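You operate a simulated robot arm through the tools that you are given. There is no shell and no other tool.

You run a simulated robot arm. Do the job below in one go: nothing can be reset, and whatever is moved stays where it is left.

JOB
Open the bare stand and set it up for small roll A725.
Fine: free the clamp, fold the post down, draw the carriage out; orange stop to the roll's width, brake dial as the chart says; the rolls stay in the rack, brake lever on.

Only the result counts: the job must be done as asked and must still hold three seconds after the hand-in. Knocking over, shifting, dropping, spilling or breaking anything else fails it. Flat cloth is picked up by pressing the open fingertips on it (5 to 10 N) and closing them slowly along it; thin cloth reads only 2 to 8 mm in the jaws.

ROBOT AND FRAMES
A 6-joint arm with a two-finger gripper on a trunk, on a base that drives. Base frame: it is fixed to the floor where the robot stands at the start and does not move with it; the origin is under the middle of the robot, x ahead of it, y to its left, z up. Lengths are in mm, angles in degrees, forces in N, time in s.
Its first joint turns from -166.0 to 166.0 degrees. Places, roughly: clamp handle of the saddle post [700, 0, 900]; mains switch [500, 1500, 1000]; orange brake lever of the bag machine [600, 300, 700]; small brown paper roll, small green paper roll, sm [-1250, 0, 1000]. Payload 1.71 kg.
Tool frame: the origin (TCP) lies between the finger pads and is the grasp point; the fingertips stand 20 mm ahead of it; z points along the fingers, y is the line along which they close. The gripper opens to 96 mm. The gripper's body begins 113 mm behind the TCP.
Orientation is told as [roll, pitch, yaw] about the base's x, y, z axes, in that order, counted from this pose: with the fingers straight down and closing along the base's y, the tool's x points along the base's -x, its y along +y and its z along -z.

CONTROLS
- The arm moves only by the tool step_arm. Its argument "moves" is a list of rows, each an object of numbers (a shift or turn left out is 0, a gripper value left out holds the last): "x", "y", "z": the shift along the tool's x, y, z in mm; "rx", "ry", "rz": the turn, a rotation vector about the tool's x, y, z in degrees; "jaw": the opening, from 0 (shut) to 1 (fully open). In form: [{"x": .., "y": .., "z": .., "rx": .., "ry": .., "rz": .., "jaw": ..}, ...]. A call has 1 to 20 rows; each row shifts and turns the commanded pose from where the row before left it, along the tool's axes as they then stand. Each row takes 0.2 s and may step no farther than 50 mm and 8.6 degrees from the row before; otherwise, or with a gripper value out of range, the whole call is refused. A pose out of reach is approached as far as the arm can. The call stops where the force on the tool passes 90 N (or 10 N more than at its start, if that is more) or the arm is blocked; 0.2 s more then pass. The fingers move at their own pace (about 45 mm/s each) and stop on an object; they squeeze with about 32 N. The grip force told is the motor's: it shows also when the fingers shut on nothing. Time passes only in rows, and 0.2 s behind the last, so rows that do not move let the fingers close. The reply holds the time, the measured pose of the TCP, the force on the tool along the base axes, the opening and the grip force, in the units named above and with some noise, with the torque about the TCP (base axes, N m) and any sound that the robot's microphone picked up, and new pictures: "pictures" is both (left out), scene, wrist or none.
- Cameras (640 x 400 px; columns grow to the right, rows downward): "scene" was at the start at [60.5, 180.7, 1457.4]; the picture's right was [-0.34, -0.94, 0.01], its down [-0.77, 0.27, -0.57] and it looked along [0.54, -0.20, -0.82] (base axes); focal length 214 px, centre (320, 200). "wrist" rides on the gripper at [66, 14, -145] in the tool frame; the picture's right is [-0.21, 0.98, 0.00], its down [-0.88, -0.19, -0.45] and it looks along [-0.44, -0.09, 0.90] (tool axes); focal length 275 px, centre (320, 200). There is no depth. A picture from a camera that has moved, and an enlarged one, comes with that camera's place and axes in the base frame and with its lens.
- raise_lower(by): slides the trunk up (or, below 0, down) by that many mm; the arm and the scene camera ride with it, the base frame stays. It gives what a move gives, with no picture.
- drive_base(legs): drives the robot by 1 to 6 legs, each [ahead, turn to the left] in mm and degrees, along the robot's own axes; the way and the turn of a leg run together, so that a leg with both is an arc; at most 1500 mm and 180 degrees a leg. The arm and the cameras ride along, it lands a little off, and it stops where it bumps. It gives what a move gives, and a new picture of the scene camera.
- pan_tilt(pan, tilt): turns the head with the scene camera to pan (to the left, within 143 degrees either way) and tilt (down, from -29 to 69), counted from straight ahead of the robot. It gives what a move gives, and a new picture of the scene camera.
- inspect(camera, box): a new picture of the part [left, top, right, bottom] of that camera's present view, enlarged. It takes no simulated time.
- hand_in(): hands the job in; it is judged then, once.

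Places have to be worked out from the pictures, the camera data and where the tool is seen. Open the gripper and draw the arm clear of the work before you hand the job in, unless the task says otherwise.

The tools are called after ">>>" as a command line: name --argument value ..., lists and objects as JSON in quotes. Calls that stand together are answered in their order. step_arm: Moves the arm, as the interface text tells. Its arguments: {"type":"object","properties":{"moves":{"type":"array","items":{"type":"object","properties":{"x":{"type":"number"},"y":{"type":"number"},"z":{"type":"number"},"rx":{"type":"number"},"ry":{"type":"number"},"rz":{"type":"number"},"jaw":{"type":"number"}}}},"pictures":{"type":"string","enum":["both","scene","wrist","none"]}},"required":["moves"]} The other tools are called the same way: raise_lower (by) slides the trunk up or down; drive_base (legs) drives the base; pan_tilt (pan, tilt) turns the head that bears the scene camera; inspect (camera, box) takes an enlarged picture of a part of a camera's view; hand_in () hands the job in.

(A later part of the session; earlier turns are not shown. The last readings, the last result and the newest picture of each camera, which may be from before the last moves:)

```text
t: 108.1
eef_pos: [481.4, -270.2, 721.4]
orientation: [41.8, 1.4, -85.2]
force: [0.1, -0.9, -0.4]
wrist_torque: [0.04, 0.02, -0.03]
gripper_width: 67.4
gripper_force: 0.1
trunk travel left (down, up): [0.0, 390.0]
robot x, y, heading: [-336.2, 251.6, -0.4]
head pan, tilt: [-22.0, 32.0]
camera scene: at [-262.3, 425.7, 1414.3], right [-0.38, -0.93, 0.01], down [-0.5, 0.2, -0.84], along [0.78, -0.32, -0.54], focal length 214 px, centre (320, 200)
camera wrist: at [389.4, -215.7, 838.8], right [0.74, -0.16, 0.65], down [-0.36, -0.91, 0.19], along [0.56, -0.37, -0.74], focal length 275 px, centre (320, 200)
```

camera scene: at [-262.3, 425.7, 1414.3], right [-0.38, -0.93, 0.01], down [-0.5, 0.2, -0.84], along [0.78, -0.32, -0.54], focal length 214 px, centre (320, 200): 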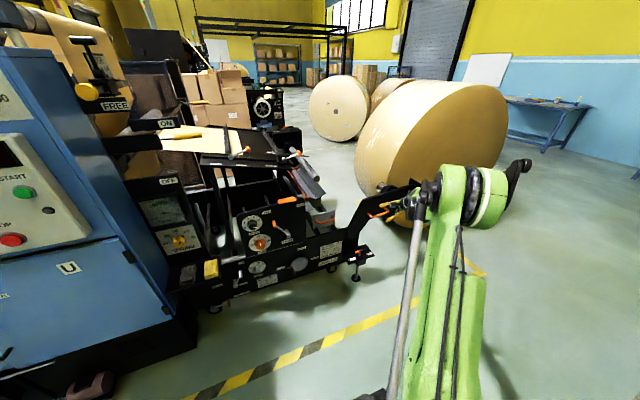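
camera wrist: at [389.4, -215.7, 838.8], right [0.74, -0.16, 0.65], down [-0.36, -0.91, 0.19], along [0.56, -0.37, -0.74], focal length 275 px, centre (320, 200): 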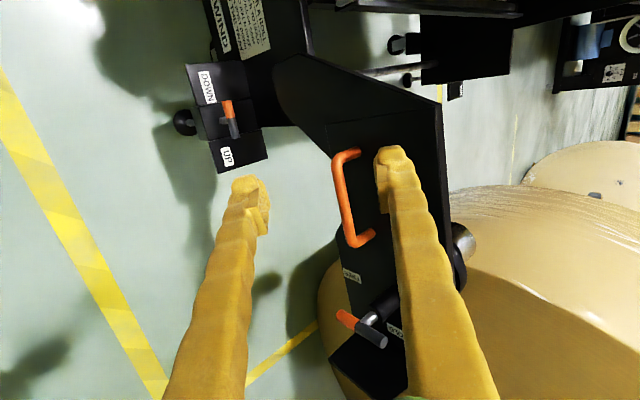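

I move left to be in front of the carriage handle and look again.

>>> step_arm --moves '[{"x": 41.5, "y": 2.6, "z": 2.3}, {"x": 41.5, "y": 2.6, "z": 2.3}, {"x": 41.5, "y": 2.6, "z": 2.3}, {"x": 41.5, "y": 2.6, "z": 2.3}, {"x": 41.5, "y": 2.6, "z": 2.3}, {"x": 41.5, "y": 2.6, "z": 2.3}]'

>>> inspect --camera "scene" --box '[270, 150, 390, 240]'

>>> inspect --camera "wrist" --box '[250, 60, 450, 240]'

```text
t: 109.5
eef_pos: [482.3, -18.9, 728.6]
orientation: [41.8, 1.5, -85.2]
force: [0.2, -1.4, -0.1]
wrist_torque: [0.04, -0.01, 0.06]
gripper_width: 67.0
gripper_force: 0.1
trunk travel left (down, up): [0.0, 390.0]
robot x, y, heading: [-341.7, 247.8, -0.3]
head pan, tilt: [-22.0, 32.0]
camera scene: at [-262.0, 425.2, 1414.3], right [-0.38, -0.93, 0.01], down [-0.5, 0.2, -0.84], along [0.78, -0.32, -0.54], focal length 214 px, centre (320, 200)
camera wrist: at [390.7, 34.4, 846.2], right [0.74, -0.16, 0.65], down [-0.36, -0.92, 0.18], along [0.56, -0.37, -0.74], focal length 275 px, centre (320, 200)
```

scene: 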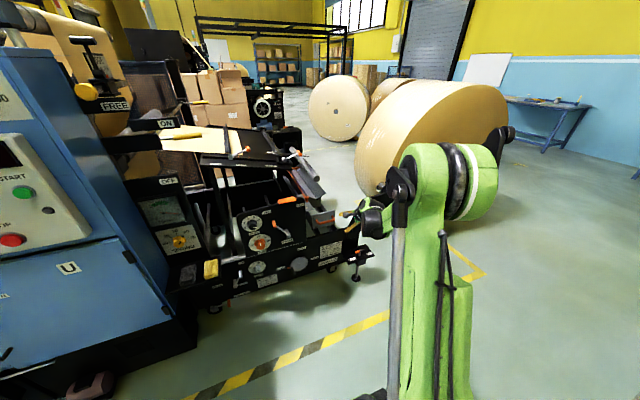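
wrist: 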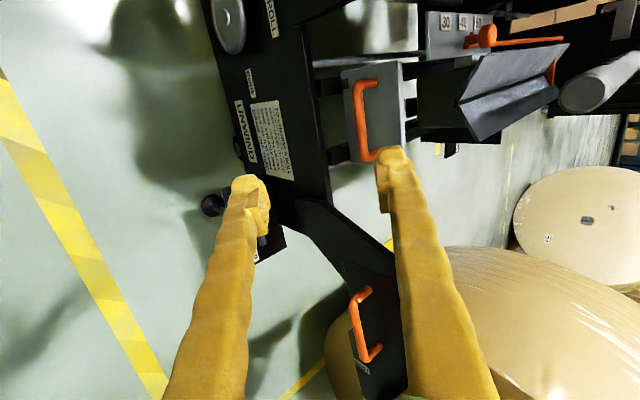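

```text
4.44 times, centred on (330, 195) of scene
camera zoom: at [-262.0, 425.2, 1414.3], right [-0.38, -0.93, 0.01], down [-0.5, 0.2, -0.84], along [0.78, -0.32, -0.54], focal length 953 px, centre (276, 222)
```

zoom: 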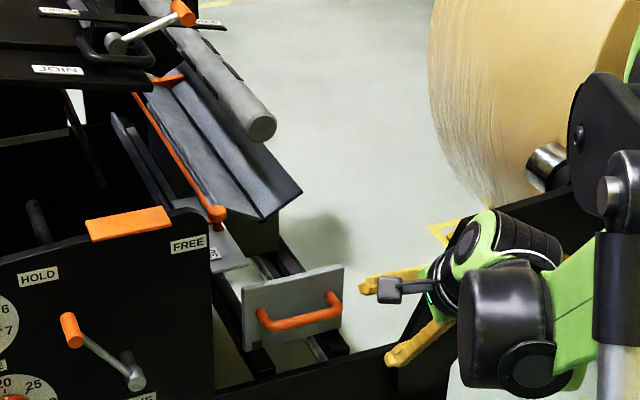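

```text
2.22 times, centred on (350, 150) of wrist
camera zoom: at [390.7, 34.4, 846.2], right [0.74, -0.16, 0.65], down [-0.36, -0.92, 0.18], along [0.56, -0.37, -0.74], focal length 612 px, centre (253, 311)
```

zoom: 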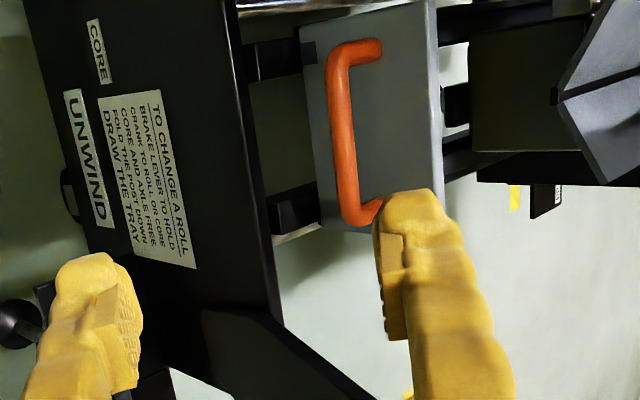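

The carriage handle is a horizontal bar, about (702, −70…40, 572). I move to a standoff 100 mm before it along the tool axis, with the jaws at ~48 mm.

>>> step_arm --moves '[{"x": -8.2, "y": 11.6, "z": 32.3, "jaw": 0.5}, {"x": -8.2, "y": 11.6, "z": 32.3}, {"x": -8.2, "y": 11.6, "z": 32.3}, {"x": -8.2, "y": 11.6, "z": 32.3}, {"x": -8.2, "y": 11.6, "z": 30}]'

>>> inspect --camera "wrist" --box '[200, 60, 500, 260]'

>>> inspect --camera "scene" --box '[270, 150, 390, 240]'

```text
t: 110.7
eef_pos: [632.4, -48.2, 646.4]
orientation: [42.0, 1.4, -85.1]
force: [-0.2, -0.6, 1.0]
wrist_torque: [-0.03, 0.02, -0.01]
gripper_width: 48.0
gripper_force: 0.1
trunk travel left (down, up): [0.0, 390.0]
robot x, y, heading: [-339.6, 251.6, -0.1]
head pan, tilt: [-22.0, 32.0]
camera scene: at [-262.8, 426.2, 1414.2], right [-0.38, -0.93, 0.01], down [-0.5, 0.2, -0.84], along [0.78, -0.32, -0.54], focal length 214 px, centre (320, 200)
camera wrist: at [539.4, 7.0, 764.2], right [0.74, -0.16, 0.65], down [-0.36, -0.92, 0.18], along [0.56, -0.37, -0.74], focal length 275 px, centre (320, 200)
```

scene: 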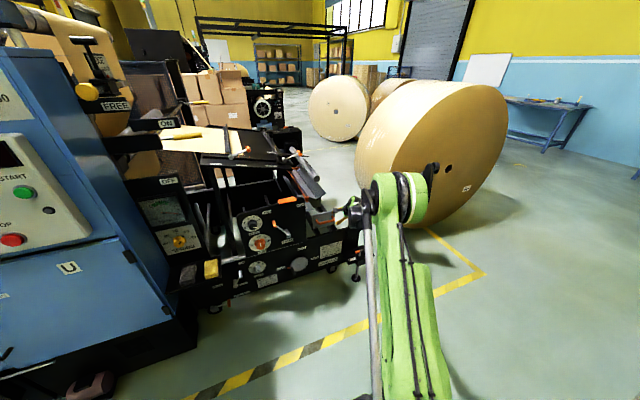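
wrist: 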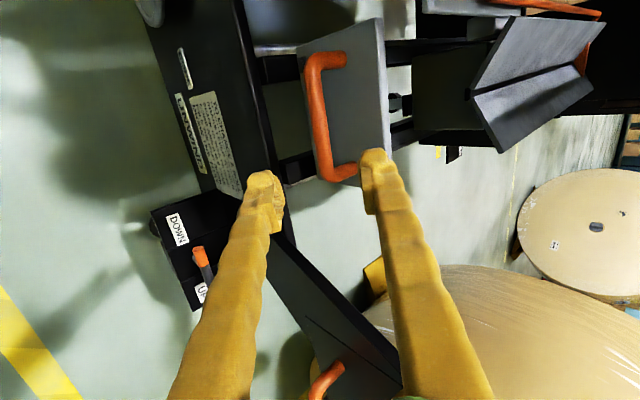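

```text
2.00 times, centred on (350, 160) of wrist
camera zoom: at [539.4, 7.0, 764.2], right [0.74, -0.16, 0.65], down [-0.36, -0.92, 0.18], along [0.56, -0.37, -0.74], focal length 551 px, centre (260, 280)
```

zoom: 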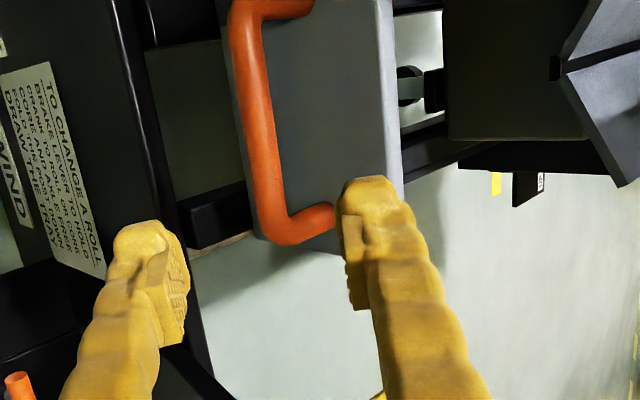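

```text
4.44 times, centred on (330, 195) of scene
camera zoom: at [-262.8, 426.2, 1414.2], right [-0.38, -0.93, 0.01], down [-0.5, 0.2, -0.84], along [0.78, -0.32, -0.54], focal length 953 px, centre (276, 222)
```

zoom: 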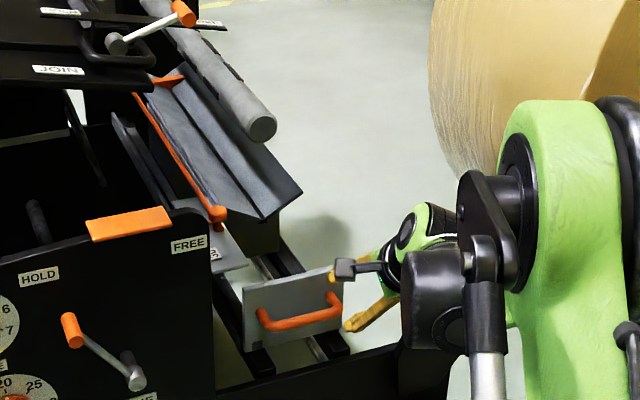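

The bar lies almost exactly on the approach axis. I narrow the jaws to ~38 mm and advance 60 mm, then look again.

>>> step_arm --moves '[{"y": 3, "z": 20, "jaw": 0.4}, {"z": 20}, {"z": 20}]' --pictures "wrist"

>>> inspect --camera "wrist" --box '[240, 90, 420, 240]'

```text
t: 111.5
eef_pos: [676.0, -41.4, 604.8]
orientation: [42.0, 1.4, -85.1]
force: [0.2, -0.3, 0.0]
wrist_torque: [-0.02, -0.03, 0.02]
gripper_width: 38.5
gripper_force: 0.0
trunk travel left (down, up): [0.0, 390.0]
robot x, y, heading: [-338.3, 249.8, -0.3]
head pan, tilt: [-22.0, 32.0]
camera wrist: at [582.8, 13.9, 722.3], right [0.74, -0.16, 0.65], down [-0.36, -0.92, 0.19], along [0.56, -0.37, -0.74], focal length 275 px, centre (320, 200)
```

wrist: 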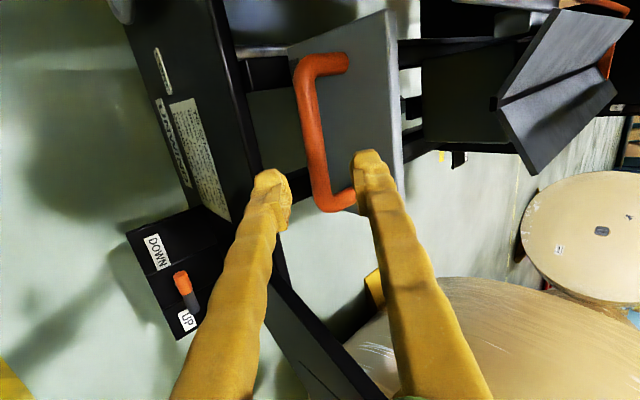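

```text
2.67 times, centred on (330, 165) of wrist
camera zoom: at [582.8, 13.9, 722.3], right [0.74, -0.16, 0.65], down [-0.36, -0.92, 0.19], along [0.56, -0.37, -0.74], focal length 734 px, centre (293, 293)
```

zoom: 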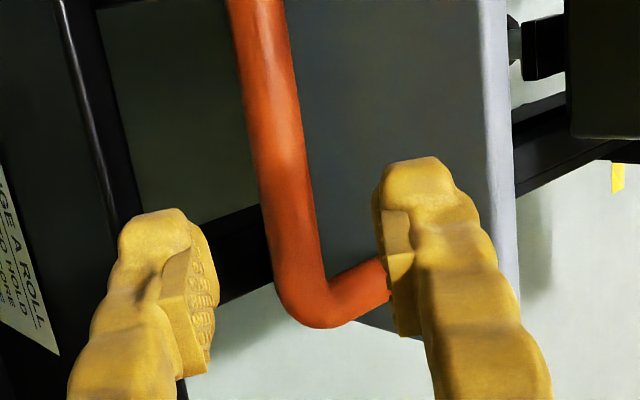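

Still on axis; remaining distance to the bar about 35–50 mm. I advance 25 mm and look again.

>>> step_arm --moves '[{"z": 13}, {"z": 12}]' --pictures "none"

>>> inspect --camera "wrist" --box '[240, 90, 420, 240]'

>>> inspect --camera "scene" --box '[290, 180, 370, 240]'

```text
t: 112.1
eef_pos: [691.4, -39.9, 586.0]
orientation: [42.0, 1.4, -85.3]
force: [0.2, -0.4, 0.2]
wrist_torque: [0.01, 0.03, 0.03]
gripper_width: 38.7
gripper_force: 0.1
trunk travel left (down, up): [0.0, 390.0]
robot x, y, heading: [-339.5, 248.4, -0.4]
head pan, tilt: [-22.0, 32.0]
```

```text
2.67 times, centred on (330, 165) of wrist
camera zoom: at [599.8, 15.2, 703.5], right [0.74, -0.16, 0.65], down [-0.36, -0.92, 0.19], along [0.56, -0.37, -0.74], focal length 734 px, centre (293, 293)
```

zoom: 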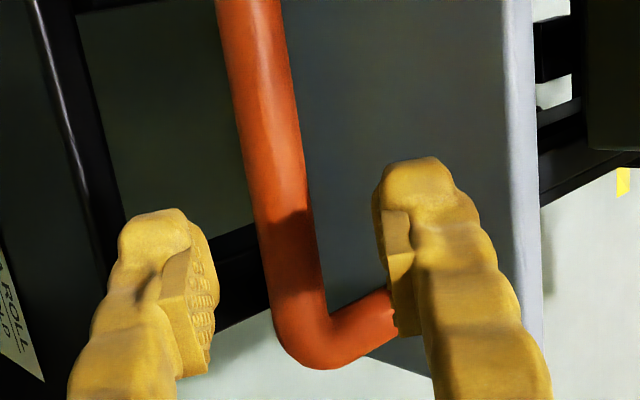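

```text
6.67 times, centred on (330, 210) of scene
camera zoom: at [-262.2, 426.0, 1414.2], right [-0.38, -0.93, 0.01], down [-0.5, 0.2, -0.84], along [0.78, -0.32, -0.54], focal length 1430 px, centre (253, 133)
```

zoom: 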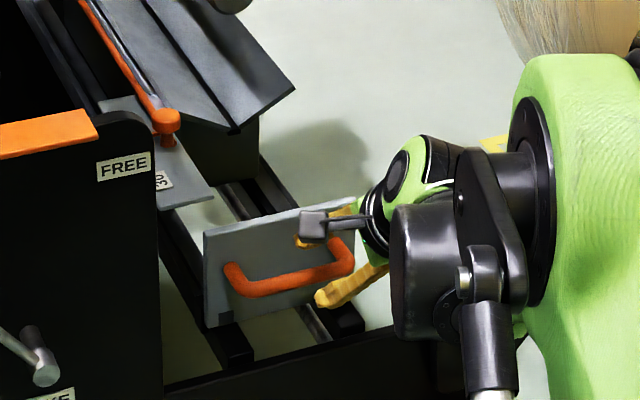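

The scene view suggests ~25–30 mm remain. I advance 15 mm more and re-check.

>>> step_arm --moves '[{"z": 8}, {"z": 7}]' --pictures "none"

>>> inspect --camera "wrist" --box '[240, 90, 420, 240]'

>>> inspect --camera "scene" --box '[290, 180, 370, 240]'

```text
t: 112.7
eef_pos: [701.9, -38.4, 575.9]
orientation: [42.0, 1.5, -85.3]
force: [0.1, 0.0, 0.6]
wrist_torque: [-0.01, -0.01, 0.01]
gripper_width: 38.1
gripper_force: 0.0
trunk travel left (down, up): [0.0, 390.0]
robot x, y, heading: [-337.8, 252.6, -0.5]
head pan, tilt: [-22.0, 32.0]
```

```text
2.67 times, centred on (330, 165) of wrist
camera zoom: at [609.7, 16.3, 692.6], right [0.74, -0.16, 0.65], down [-0.36, -0.92, 0.18], along [0.56, -0.37, -0.74], focal length 734 px, centre (293, 293)
```

zoom: 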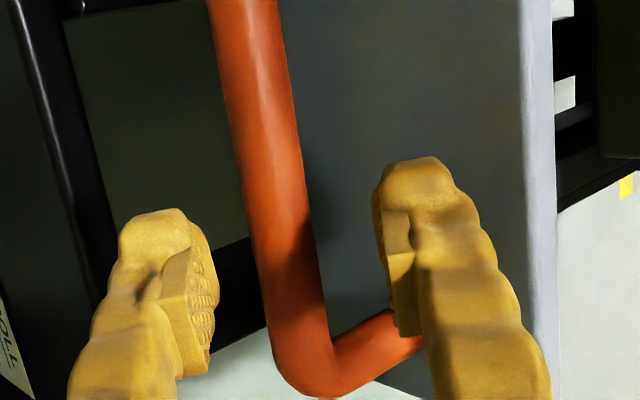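

```text
6.67 times, centred on (330, 210) of scene
camera zoom: at [-262.1, 426.0, 1414.2], right [-0.38, -0.93, 0.01], down [-0.5, 0.2, -0.84], along [0.78, -0.32, -0.54], focal length 1430 px, centre (253, 133)
```

zoom: 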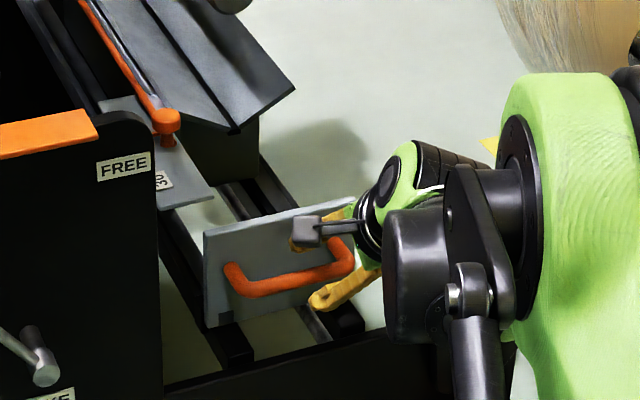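

The bar width now matches the grasp depth within a few millimetres. I advance 7 mm and close the jaws.

>>> step_arm --moves '[{"z": 7}, {"jaw": 0.0}, {"jaw": 0.0}, {"jaw": 0.0}, {"jaw": 0.0}, {"jaw": 0.0}]' --pictures "none"

>>> inspect --camera "wrist" --box '[240, 90, 420, 240]'

```text
t: 114.1
eef_pos: [704.4, -38.1, 568.0]
orientation: [41.8, 1.5, -85.2]
force: [-55.0, 7.7, -27.0]
wrist_torque: [-0.01, 0.97, -0.51]
gripper_width: 14.2
gripper_force: 35.3
trunk travel left (down, up): [0.0, 390.0]
robot x, y, heading: [-337.7, 252.6, -0.3]
head pan, tilt: [-22.0, 32.0]
```

```text
2.67 times, centred on (330, 165) of wrist
camera zoom: at [613.5, 17.0, 686.1], right [0.75, -0.16, 0.65], down [-0.36, -0.92, 0.19], along [0.56, -0.37, -0.74], focal length 734 px, centre (293, 293)
```

zoom: 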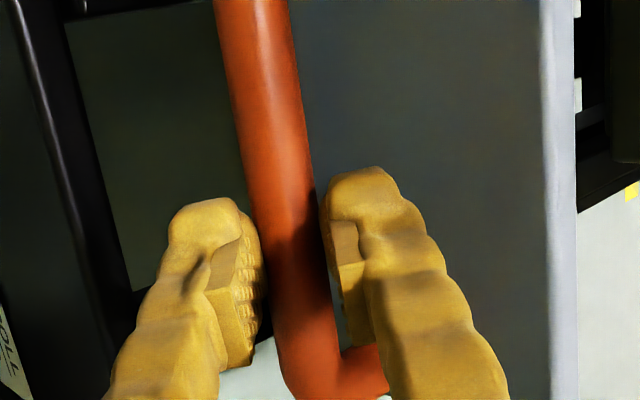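

The bar is gripped (14 mm) with a side load from centring. I relieve it by shifting −4 mm along the closing axis.

>>> step_arm --moves '[{"y": -3}, {"y": -1.5}]' --pictures "none"

```text
t: 114.7
eef_pos: [703.7, -37.8, 567.7]
orientation: [42.1, 1.5, -85.2]
force: [-11.8, 3.3, -5.8]
wrist_torque: [0.66, 0.18, -0.15]
gripper_width: 13.9
gripper_force: 35.4
trunk travel left (down, up): [0.0, 390.0]
robot x, y, heading: [-338.5, 248.8, -0.3]
head pan, tilt: [-22.0, 32.0]
```

Relieved. Now I pull the carriage gently along −X, 30 mm first.

>>> step_arm --moves '[{"x": 0.84, "y": -7.44, "z": -6.63}, {"x": 0.84, "y": -7.44, "z": -6.63}, {"x": 0.84, "y": -7.44, "z": -6.63}]' --pictures "none"

>>> inspect --camera "scene" --box '[270, 150, 390, 240]'

```text
t: 115.5
eef_pos: [674.3, -37.2, 565.9]
orientation: [41.8, 1.3, -85.1]
force: [-0.1, 0.6, 0.1]
wrist_torque: [-0.03, 0.03, 0.03]
gripper_width: 0.1
gripper_force: 29.1
trunk travel left (down, up): [0.0, 390.0]
robot x, y, heading: [-339.5, 248.1, -0.4]
head pan, tilt: [-22.0, 32.0]
```

```text
4.44 times, centred on (330, 195) of scene
camera zoom: at [-262.0, 426.0, 1414.2], right [-0.38, -0.93, 0.01], down [-0.5, 0.2, -0.84], along [0.78, -0.32, -0.54], focal length 953 px, centre (276, 222)
```

zoom: 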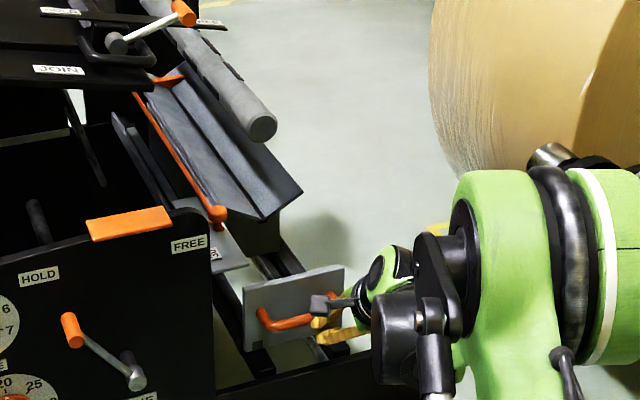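

The bar slipped off the fingertips — it lies deeper than I took it. I open again, look, and go in deeper.

>>> step_arm --moves '[{"jaw": 0.42}, {"jaw": 0.42}, {"jaw": 0.42}]' --pictures "none"

>>> inspect --camera "wrist" --box '[200, 60, 440, 240]'

>>> inspect --camera "scene" --box '[290, 190, 370, 245]'

```text
t: 116.3
eef_pos: [674.0, -39.1, 566.8]
orientation: [41.8, 1.5, -85.1]
force: [-1.0, -0.7, 1.0]
wrist_torque: [-0.01, 0.02, -0.02]
gripper_width: 40.3
gripper_force: 0.0
trunk travel left (down, up): [0.0, 390.0]
robot x, y, heading: [-335.6, 251.5, -0.5]
head pan, tilt: [-22.0, 32.0]
```

```text
2.22 times, centred on (320, 150) of wrist
camera zoom: at [582.2, 16.5, 684.1], right [0.74, -0.16, 0.65], down [-0.36, -0.92, 0.19], along [0.56, -0.37, -0.74], focal length 612 px, centre (320, 311)
```

zoom: 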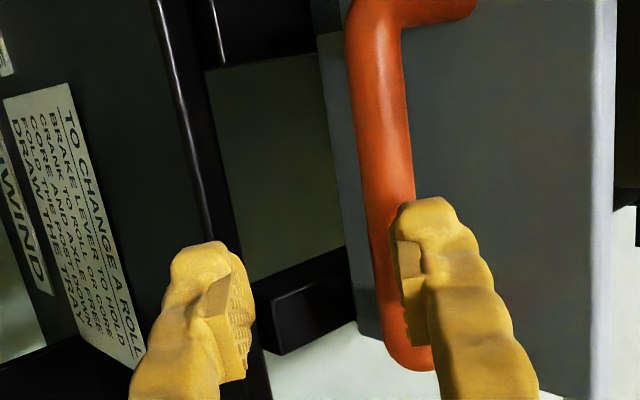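

```text
7.27 times, centred on (330, 218) of scene
camera zoom: at [-262.0, 426.0, 1414.2], right [-0.38, -0.93, 0.01], down [-0.5, 0.2, -0.84], along [0.78, -0.32, -0.54], focal length 1560 px, centre (247, 73)
```

zoom: 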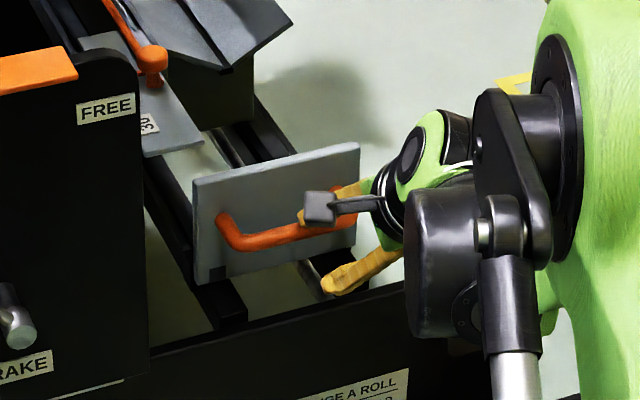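

Re-measured: the bar is at about (714, y, 551). I shift up along the closing axis and go in 38 mm so the bar is fully between the pads.

>>> step_arm --moves '[{"y": 10, "x": -1}, {"y": 9, "x": -1}, {"z": 13}, {"z": 13}]' --pictures "none"

>>> inspect --camera "wrist" --box '[200, 60, 440, 240]'

```text
t: 117.3
eef_pos: [705.0, -37.4, 560.5]
orientation: [42.0, 1.5, -85.2]
force: [-1.0, 0.2, 0.1]
wrist_torque: [0.04, 0.02, -0.02]
gripper_width: 40.3
gripper_force: 0.0
trunk travel left (down, up): [0.0, 390.0]
robot x, y, heading: [-340.9, 247.3, -0.4]
head pan, tilt: [-22.0, 32.0]
```

```text
2.22 times, centred on (320, 150) of wrist
camera zoom: at [613.0, 16.7, 677.7], right [0.74, -0.16, 0.65], down [-0.36, -0.91, 0.18], along [0.56, -0.37, -0.74], focal length 612 px, centre (320, 311)
```

zoom: 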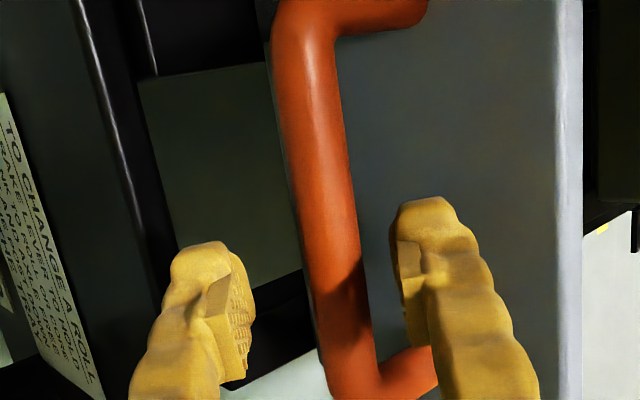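

Bar is between the fingers; I centre by +5 mm and go 13 mm deeper, then close.

>>> step_arm --moves '[{"y": 4, "z": 5}, {"z": 8}, {"jaw": 0.25}, {"jaw": 0.25}]' --pictures "none"

>>> inspect --camera "wrist" --box '[200, 60, 440, 240]'

```text
t: 118.3
eef_pos: [716.4, -36.7, 553.2]
orientation: [42.1, 1.5, -85.2]
force: [-0.3, 0.8, 0.0]
wrist_torque: [-0.03, 0.01, 0.01]
gripper_width: 23.9
gripper_force: 0.1
trunk travel left (down, up): [0.0, 390.0]
robot x, y, heading: [-337.6, 251.5, -0.2]
head pan, tilt: [-22.0, 32.0]
```

```text
2.22 times, centred on (320, 150) of wrist
camera zoom: at [624.3, 18.3, 670.3], right [0.74, -0.16, 0.65], down [-0.36, -0.92, 0.19], along [0.56, -0.37, -0.74], focal length 612 px, centre (320, 311)
```

zoom: 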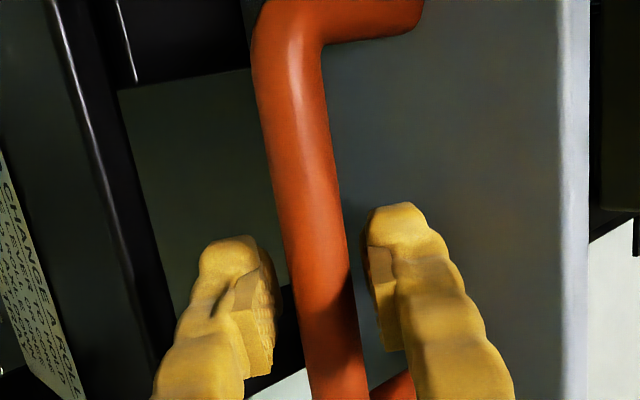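

Centred and deep. I close the jaws.

>>> step_arm --moves '[{"jaw": 0}, {"jaw": 0}, {"jaw": 0}, {"jaw": 0}]' --pictures "none"

>>> inspect --camera "wrist" --box '[200, 60, 440, 240]'

```text
t: 119.3
eef_pos: [715.4, -35.9, 553.8]
orientation: [42.0, 1.5, -85.2]
force: [7.4, -0.1, 12.3]
wrist_torque: [0.54, 0.0, -0.54]
gripper_width: 11.9
gripper_force: 34.8
trunk travel left (down, up): [0.0, 390.0]
robot x, y, heading: [-335.9, 250.2, -0.1]
head pan, tilt: [-22.0, 32.0]
```

```text
2.22 times, centred on (320, 150) of wrist
camera zoom: at [624.1, 18.4, 671.2], right [0.74, -0.16, 0.65], down [-0.36, -0.91, 0.18], along [0.56, -0.37, -0.74], focal length 612 px, centre (320, 311)
```

zoom: 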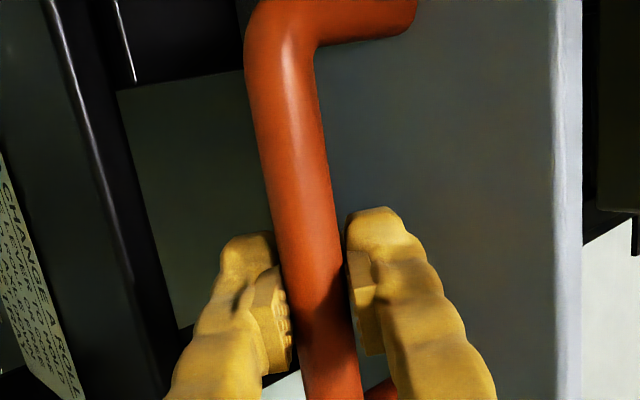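

Solid grip at 11.9 mm. Pull gently in −X and watch the forces.

>>> step_arm --moves '[{"x": 0.42, "y": -3.72, "z": -3.31}, {"x": 0.42, "y": -3.72, "z": -3.31}]' --pictures "none"

```text
t: 119.9
eef_pos: [706.9, -34.7, 553.8]
orientation: [42.0, 1.5, -85.1]
force: [6.0, 6.5, 15.4]
wrist_torque: [0.34, -0.01, -0.66]
gripper_width: 11.7
gripper_force: 34.8
trunk travel left (down, up): [0.0, 390.0]
robot x, y, heading: [-340.1, 248.9, -0.1]
head pan, tilt: [-22.0, 32.0]
```

The carriage moves freely (only ~6 N). I continue drawing it out.

>>> step_arm --moves '[{"x": 1.26, "y": -11.16, "z": -9.94}, {"x": 1.26, "y": -11.16, "z": -9.94}, {"x": 1.26, "y": -11.16, "z": -9.94}, {"x": 1.26, "y": -11.16, "z": -9.94}]' --pictures "scene"

>>> inspect --camera "scene" --box '[270, 150, 390, 240]'

```text
t: 120.9
eef_pos: [646.3, -36.8, 553.9]
orientation: [42.0, 1.4, -85.2]
force: [-1.8, 11.3, 17.1]
wrist_torque: [0.72, -0.02, -0.38]
gripper_width: 11.6
gripper_force: 34.8
trunk travel left (down, up): [0.0, 390.0]
robot x, y, heading: [-337.8, 253.9, -0.2]
head pan, tilt: [-22.0, 32.0]
camera scene: at [-263.6, 426.8, 1414.3], right [-0.38, -0.93, 0.01], down [-0.5, 0.2, -0.84], along [0.78, -0.32, -0.54], focal length 214 px, centre (320, 200)
```

scene: 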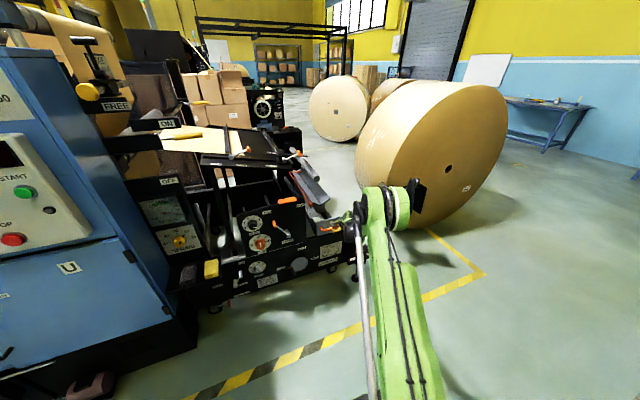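

```text
4.44 times, centred on (330, 195) of scene
camera zoom: at [-263.6, 426.8, 1414.3], right [-0.38, -0.93, 0.01], down [-0.5, 0.2, -0.84], along [0.78, -0.32, -0.54], focal length 953 px, centre (276, 222)
```

zoom: 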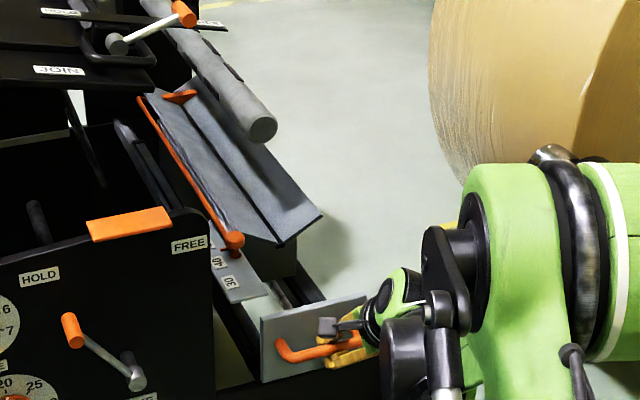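

The whole carriage with trough, scale and orange stop comes out. I keep drawing.

>>> step_arm --moves '[{"x": 1.67, "y": -14.9, "z": -13.25}, {"x": 1.67, "y": -14.9, "z": -13.25}, {"x": 1.67, "y": -14.9, "z": -13.25}, {"x": 1.67, "y": -14.9, "z": -13.25}, {"x": 1.67, "y": -14.9, "z": -13.25}]' --pictures "none"

>>> inspect --camera "scene" --box '[270, 150, 390, 260]'

```text
t: 122.1
eef_pos: [547.0, -37.9, 551.5]
orientation: [41.9, 1.4, -85.2]
force: [-0.6, 5.8, 25.5]
wrist_torque: [0.34, 0.03, -0.67]
gripper_width: 11.6
gripper_force: 35.2
trunk travel left (down, up): [0.0, 390.0]
robot x, y, heading: [-333.7, 251.6, -0.3]
head pan, tilt: [-22.0, 32.0]
```

```text
3.64 times, centred on (330, 205) of scene
camera zoom: at [-264.0, 426.8, 1414.2], right [-0.38, -0.93, 0.01], down [-0.5, 0.2, -0.84], along [0.78, -0.32, -0.54], focal length 780 px, centre (284, 182)
```

zoom: 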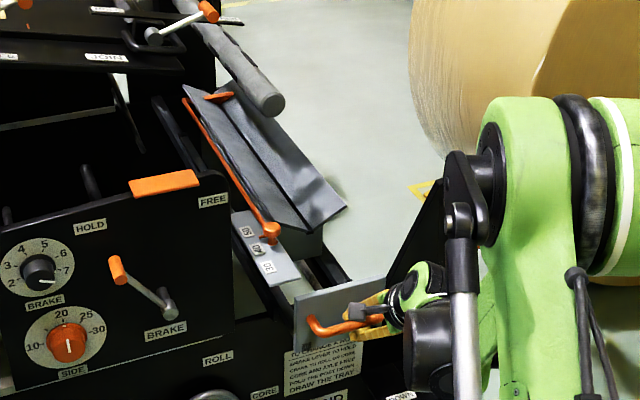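

168 mm out already, light forces. I continue, relieving a small vertical load.

>>> step_arm --moves '[{"x": 1.67, "y": -13.6, "z": -14.75}, {"x": 1.67, "y": -14.9, "z": -13.25}, {"x": 1.67, "y": -14.9, "z": -13.25}, {"x": 1.67, "y": -14.9, "z": -13.25}, {"x": 1.67, "y": -14.9, "z": -13.25}]' --pictures "none"

>>> inspect --camera "scene" --box '[270, 150, 390, 260]'

```text
t: 123.3
eef_pos: [446.2, -35.6, 551.4]
orientation: [41.7, 1.6, -85.1]
force: [-2.9, 15.3, -31.4]
wrist_torque: [0.62, -0.14, -0.48]
gripper_width: 11.8
gripper_force: 35.1
trunk travel left (down, up): [0.0, 390.0]
robot x, y, heading: [-338.7, 248.4, 0.0]
head pan, tilt: [-22.0, 32.0]
```

```text
3.64 times, centred on (330, 205) of scene
camera zoom: at [-260.0, 425.9, 1413.8], right [-0.38, -0.93, 0.01], down [-0.51, 0.2, -0.84], along [0.78, -0.32, -0.54], focal length 780 px, centre (284, 182)
```

zoom: 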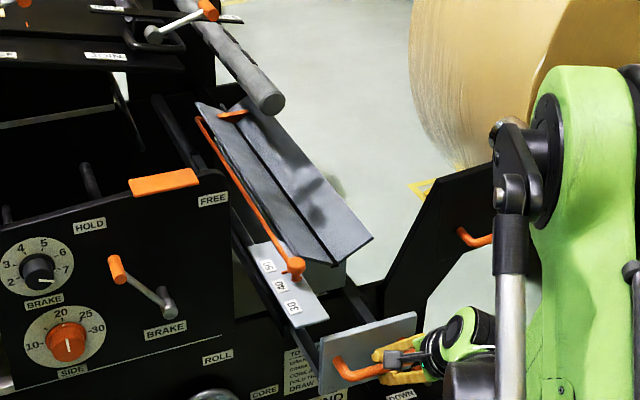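

Still moving freely. I continue, letting the tool steepen around the bar to keep within reach.

>>> step_arm --moves '[{"x": 1.67, "y": -15.9, "z": -12.2, "rx": 3}, {"x": 1.67, "y": -15.5, "z": -12.6, "rx": 3}, {"x": 1.67, "y": -16.2, "z": -11.8, "rx": 3}]' --pictures "none"

>>> inspect --camera "scene" --box '[270, 150, 390, 260]'

```text
t: 124.1
eef_pos: [385.6, -36.8, 551.6]
orientation: [33.0, 1.4, -85.3]
force: [-0.8, 12.1, 14.9]
wrist_torque: [0.69, -0.02, -0.49]
gripper_width: 11.9
gripper_force: 35.6
trunk travel left (down, up): [0.0, 390.0]
robot x, y, heading: [-340.0, 251.0, 0.0]
head pan, tilt: [-22.0, 32.0]
```

```text
3.64 times, centred on (330, 205) of scene
camera zoom: at [-263.1, 426.7, 1414.4], right [-0.38, -0.93, 0.01], down [-0.5, 0.2, -0.84], along [0.78, -0.32, -0.54], focal length 780 px, centre (284, 182)
```

zoom: 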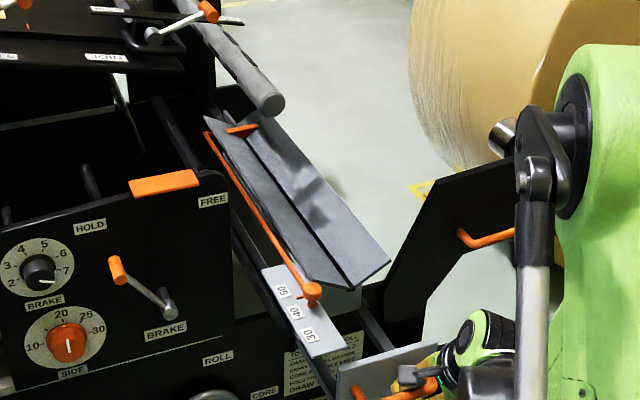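

330 mm out; continue.

>>> step_arm --moves '[{"x": 1.67, "y": -16.8, "z": -10.9, "rx": 2}, {"x": 1.67, "y": -17.1, "z": -10.4, "rx": 2}, {"x": 1.67, "y": -17.4, "z": -9.9, "rx": 2}]' --pictures "none"

>>> inspect --camera "scene" --box '[270, 150, 390, 260]'

```text
t: 124.9
eef_pos: [326.0, -38.1, 551.7]
orientation: [26.8, 1.4, -85.0]
force: [-2.8, 11.2, -17.4]
wrist_torque: [0.36, -0.07, -0.68]
gripper_width: 12.0
gripper_force: 34.9
trunk travel left (down, up): [0.0, 390.0]
robot x, y, heading: [-340.3, 251.8, -0.2]
head pan, tilt: [-22.0, 32.0]
```

```text
3.64 times, centred on (330, 205) of scene
camera zoom: at [-261.3, 426.0, 1413.8], right [-0.38, -0.93, 0.01], down [-0.5, 0.2, -0.84], along [0.78, -0.32, -0.54], focal length 780 px, centre (284, 182)
```

zoom: 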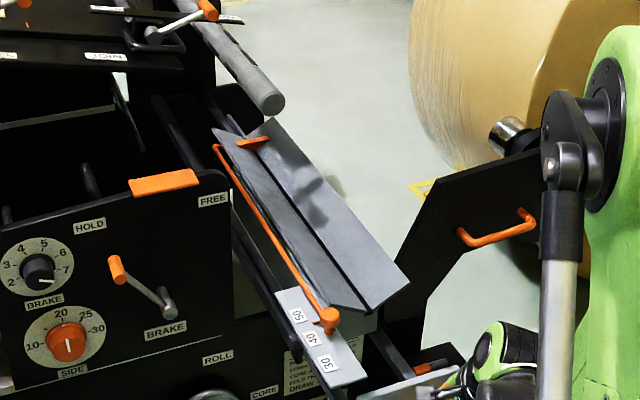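

390 mm out and still free; continue to the end stop.

>>> step_arm --moves '[{"x": 1.67, "y": -17.9, "z": -8.2, "rx": 1.5}, {"x": 1.67, "y": -18.2, "z": -8.2, "rx": 1.5}, {"x": 1.67, "y": -18.4, "z": -7.8, "rx": 1.5}]' --pictures "scene"

>>> inspect --camera "scene" --box '[270, 150, 390, 260]'

```text
t: 125.7
eef_pos: [264.6, -36.2, 551.9]
orientation: [22.4, 1.4, -85.2]
force: [-1.9, 8.7, 1.8]
wrist_torque: [0.69, 0.0, -0.55]
gripper_width: 12.2
gripper_force: 34.9
trunk travel left (down, up): [0.0, 390.0]
robot x, y, heading: [-336.8, 255.2, 0.1]
head pan, tilt: [-22.0, 32.0]
camera scene: at [-262.3, 426.3, 1414.4], right [-0.38, -0.93, 0.01], down [-0.5, 0.2, -0.84], along [0.78, -0.32, -0.54], focal length 214 px, centre (320, 200)
```

scene: 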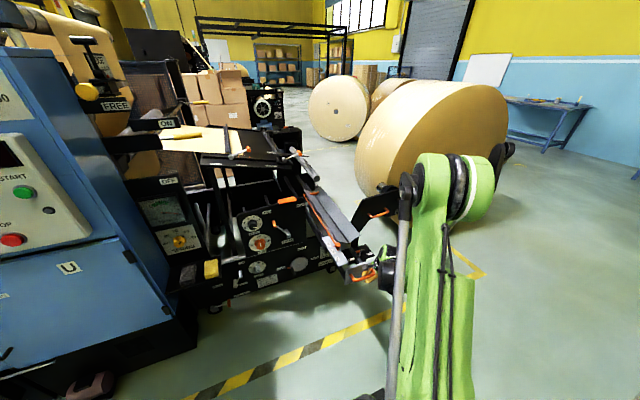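

```text
3.64 times, centred on (330, 205) of scene
camera zoom: at [-262.3, 426.3, 1414.4], right [-0.38, -0.93, 0.01], down [-0.5, 0.2, -0.84], along [0.78, -0.32, -0.54], focal length 780 px, centre (284, 182)
```

zoom: 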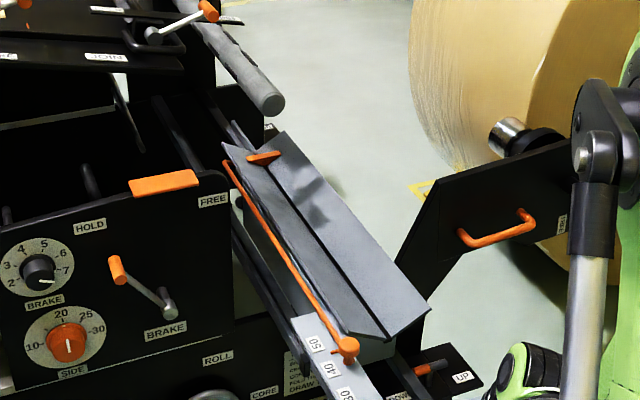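

451 mm out, still free; continue.

>>> step_arm --moves '[{"x": 1.67, "y": -18.5, "z": -7.5}, {"x": 1.67, "y": -18.5, "z": -7.5}, {"x": 1.67, "y": -18.5, "z": -7.5}]' --pictures "none"

>>> inspect --camera "scene" --box '[270, 150, 390, 260]'

```text
t: 126.5
eef_pos: [206.7, -35.6, 551.5]
orientation: [22.4, 1.4, -85.2]
force: [-3.2, -11.3, 1.4]
wrist_torque: [-0.04, 0.04, -0.87]
gripper_width: 12.3
gripper_force: 35.1
trunk travel left (down, up): [0.0, 390.0]
robot x, y, heading: [-335.3, 252.9, -0.1]
head pan, tilt: [-22.0, 32.0]
```

```text
3.64 times, centred on (330, 205) of scene
camera zoom: at [-262.4, 425.7, 1414.2], right [-0.38, -0.93, 0.01], down [-0.5, 0.2, -0.84], along [0.78, -0.32, -0.54], focal length 780 px, centre (284, 182)
```

zoom: 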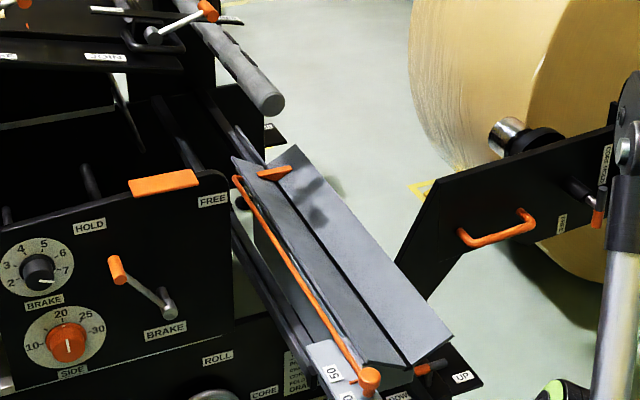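

509 mm out. Continue slowly looking for the end stop.

>>> step_arm --moves '[{"x": 1.67, "y": -18.5, "z": -7.5}, {"x": 1.67, "y": -18.5, "z": -7.5}, {"x": 1.67, "y": -18.5, "z": -7.5}]' --pictures "none"

>>> inspect --camera "scene" --box '[270, 150, 400, 270]'

```text
t: 127.3
eef_pos: [154.8, -43.1, 568.6]
orientation: [22.4, 1.4, -85.1]
force: [-2.9, 4.1, -9.1]
wrist_torque: [-0.09, 0.1, -0.46]
gripper_width: 15.8
gripper_force: 34.9
out of reach, approached as far as the arm can: row 2, 3
trunk travel left (down, up): [0.0, 390.0]
robot x, y, heading: [-339.3, 250.4, -0.1]
head pan, tilt: [-22.0, 32.0]
```

```text
3.33 times, centred on (335, 210) of scene
camera zoom: at [-261.8, 426.0, 1414.5], right [-0.38, -0.93, 0.01], down [-0.5, 0.2, -0.84], along [0.78, -0.32, -0.54], focal length 715 px, centre (270, 167)
```

zoom: 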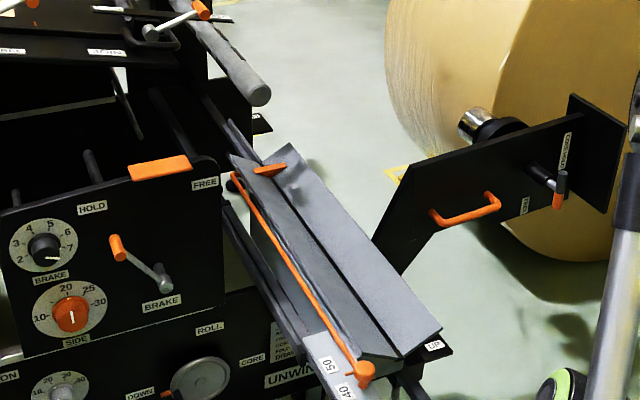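

I reached the inner reach limit with the bar sliding toward the fingertips; the carriage is ~550 mm out. I open slightly, turn the tool more vertical over the bar and re-grip.

>>> step_arm --moves '[{"jaw": 0.28}, {"jaw": 0.28}, {"y": -0.4, "z": 6.2, "rx": 7.4}, {"y": 0.4, "z": 6.2, "rx": 7.4}, {"y": 1.2, "z": 6.1, "rx": 6.5}]'

>>> inspect --camera "wrist" --box '[200, 60, 440, 240]'

```text
t: 128.5
eef_pos: [159.7, -42.0, 550.9]
orientation: [1.1, 1.4, -85.1]
force: [-0.6, -0.1, 0.5]
wrist_torque: [0.01, -0.08, -0.01]
gripper_width: 27.0
gripper_force: 0.0
trunk travel left (down, up): [0.0, 390.0]
robot x, y, heading: [-336.0, 253.7, -0.0]
head pan, tilt: [-22.0, 32.0]
camera scene: at [-262.9, 426.0, 1414.3], right [-0.38, -0.93, 0.01], down [-0.5, 0.2, -0.84], along [0.78, -0.32, -0.54], focal length 214 px, centre (320, 200)
camera wrist: at [166.2, 20.0, 696.3], right [0.99, -0.12, 0.01], down [-0.12, -0.9, 0.42], along [-0.04, -0.42, -0.91], focal length 275 px, centre (320, 200)
```

scene: 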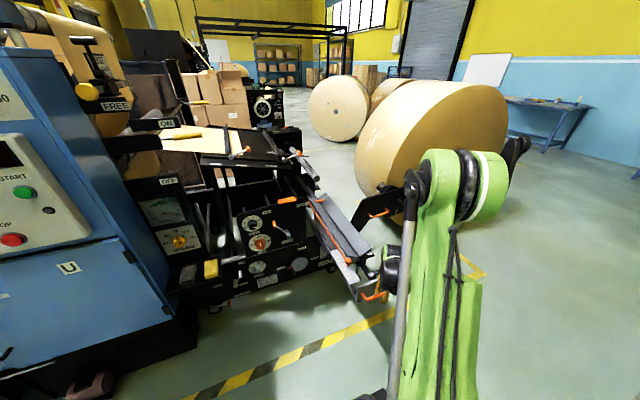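
wrist: 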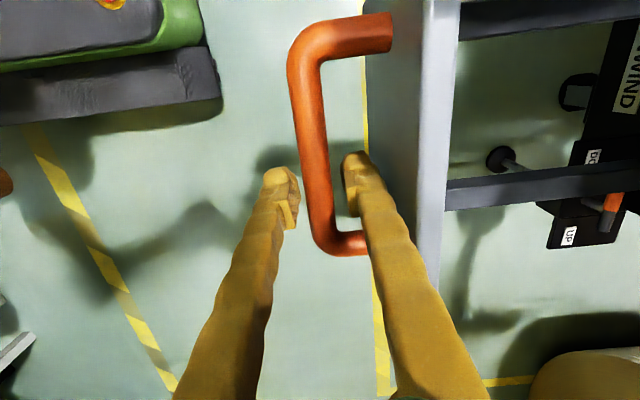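

```text
2.22 times, centred on (320, 150) of wrist
camera zoom: at [166.2, 20.0, 696.3], right [0.99, -0.12, 0.01], down [-0.12, -0.9, 0.42], along [-0.04, -0.42, -0.91], focal length 612 px, centre (320, 311)
```

zoom: 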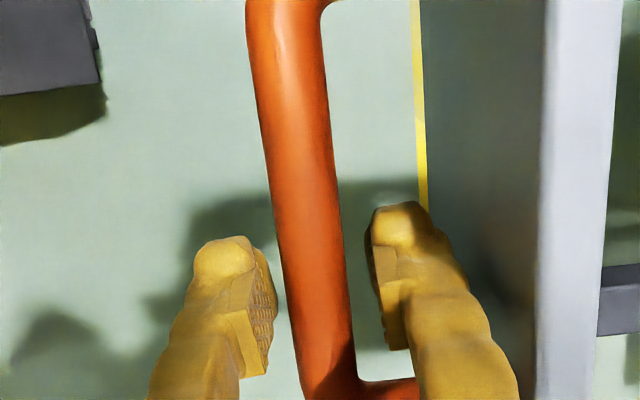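

The bar is centred between vertical fingers now. I close and continue pulling to find the end stop.

>>> step_arm --moves '[{"jaw": 0}, {"jaw": 0}, {"jaw": 0}, {"y": -10, "x": 0.85}, {"y": -10, "x": 0.85}, {"y": -10, "x": 0.85}]' --pictures "none"

>>> inspect --camera "scene" --box '[270, 150, 410, 270]'

```text
t: 129.9
eef_pos: [130.4, -42.3, 550.0]
orientation: [1.0, 1.5, -85.1]
force: [0.3, 8.1, -10.9]
wrist_torque: [0.27, -0.01, -0.76]
gripper_width: 12.4
gripper_force: 34.7
trunk travel left (down, up): [0.0, 390.0]
robot x, y, heading: [-340.7, 250.7, -0.4]
head pan, tilt: [-22.0, 32.0]
```

```text
3.33 times, centred on (340, 210) of scene
camera zoom: at [-261.8, 426.1, 1414.1], right [-0.38, -0.93, 0.01], down [-0.5, 0.2, -0.84], along [0.78, -0.32, -0.54], focal length 715 px, centre (253, 167)
```

zoom: 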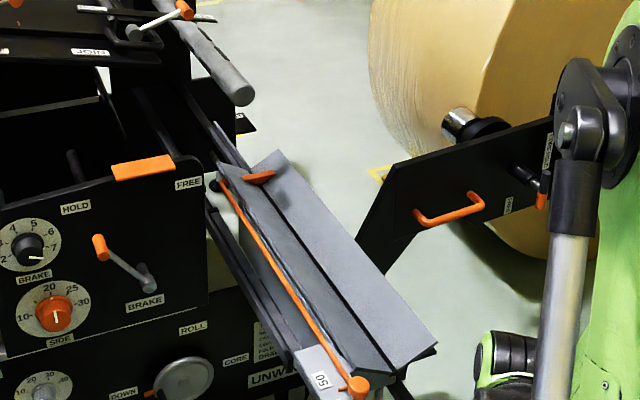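

585 mm; still free. Continue carefully.

>>> step_arm --moves '[{"y": -10, "x": 0.85}, {"y": -10, "x": 0.85}, {"y": -10, "x": 0.85}]' --pictures "none"

>>> step_arm --moves '[{"y": -10, "x": 0.85}, {"y": -10, "x": 0.85}, {"y": -10, "x": 0.85}]' --pictures "none"

>>> inspect --camera "scene" --box '[270, 150, 410, 270]'

```text
t: 130.7
eef_pos: [101.2, -42.8, 548.8]
orientation: [1.2, 1.3, -85.1]
force: [-1.5, 2.5, 23.3]
wrist_torque: [-0.07, -0.02, -0.81]
gripper_width: 12.5
gripper_force: 35.2
trunk travel left (down, up): [0.0, 390.0]
robot x, y, heading: [-340.0, 250.3, -0.2]
head pan, tilt: [-22.0, 32.0]
```

```text
t: 131.5
eef_pos: [70.8, -42.8, 548.2]
orientation: [1.1, 1.5, -85.2]
force: [-1.1, 13.7, -11.7]
wrist_torque: [-0.73, 0.03, -0.87]
gripper_width: 12.4
gripper_force: 35.2
trunk travel left (down, up): [0.0, 390.0]
robot x, y, heading: [-338.3, 255.8, -0.2]
head pan, tilt: [-22.0, 32.0]
```

```text
3.33 times, centred on (340, 210) of scene
camera zoom: at [-261.9, 426.3, 1413.8], right [-0.38, -0.93, 0.01], down [-0.5, 0.2, -0.84], along [0.78, -0.32, -0.54], focal length 715 px, centre (253, 167)
```

zoom: 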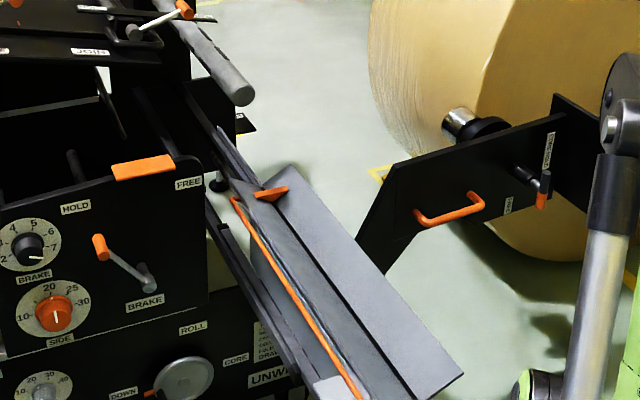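

644 mm out without an end stop. I look at the surroundings (robot base and carriage) before going on.

>>> pan_tilt --pan -35 --tilt 58

>>> inspect --camera "wrist" --box '[0, 0, 640, 400]'

```text
t: 132.4
eef_pos: [71.9, -43.4, 549.6]
orientation: [1.0, 1.5, -85.1]
force: [-1.9, 14.6, -22.8]
wrist_torque: [0.05, 0.0, -0.79]
gripper_width: 12.5
gripper_force: 35.1
trunk travel left (down, up): [0.0, 390.0]
robot x, y, heading: [-338.0, 250.9, -0.2]
head pan, tilt: [-35.0, 58.0]
camera scene: at [-288.9, 420.2, 1378.0], right [-0.58, -0.82, 0.01], down [-0.7, 0.49, -0.52], along [0.42, -0.31, -0.85], focal length 214 px, centre (320, 200)
```

scene: 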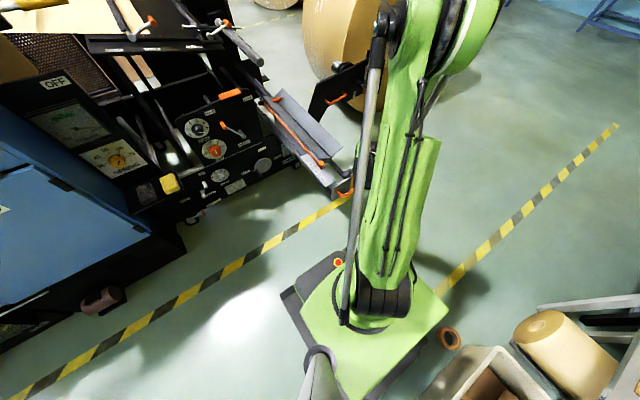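

```text
1.00 times, centred on (320, 200) of wrist (not enlarged: the box is as wide or as high as the picture)
camera zoom: at [77.1, 19.5, 694.7], right [0.99, -0.12, 0.01], down [-0.12, -0.9, 0.42], along [-0.04, -0.42, -0.91], focal length 275 px, centre (320, 200)
```

zoom: 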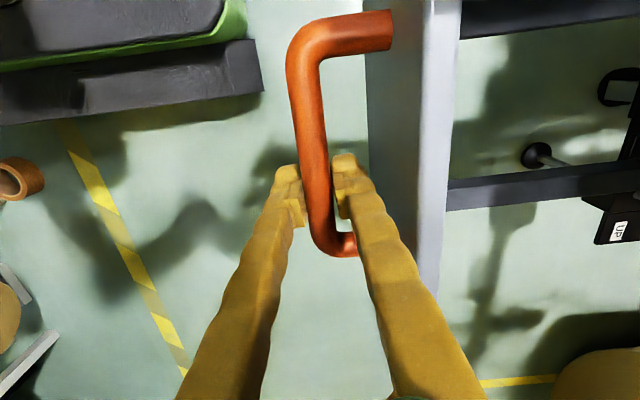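

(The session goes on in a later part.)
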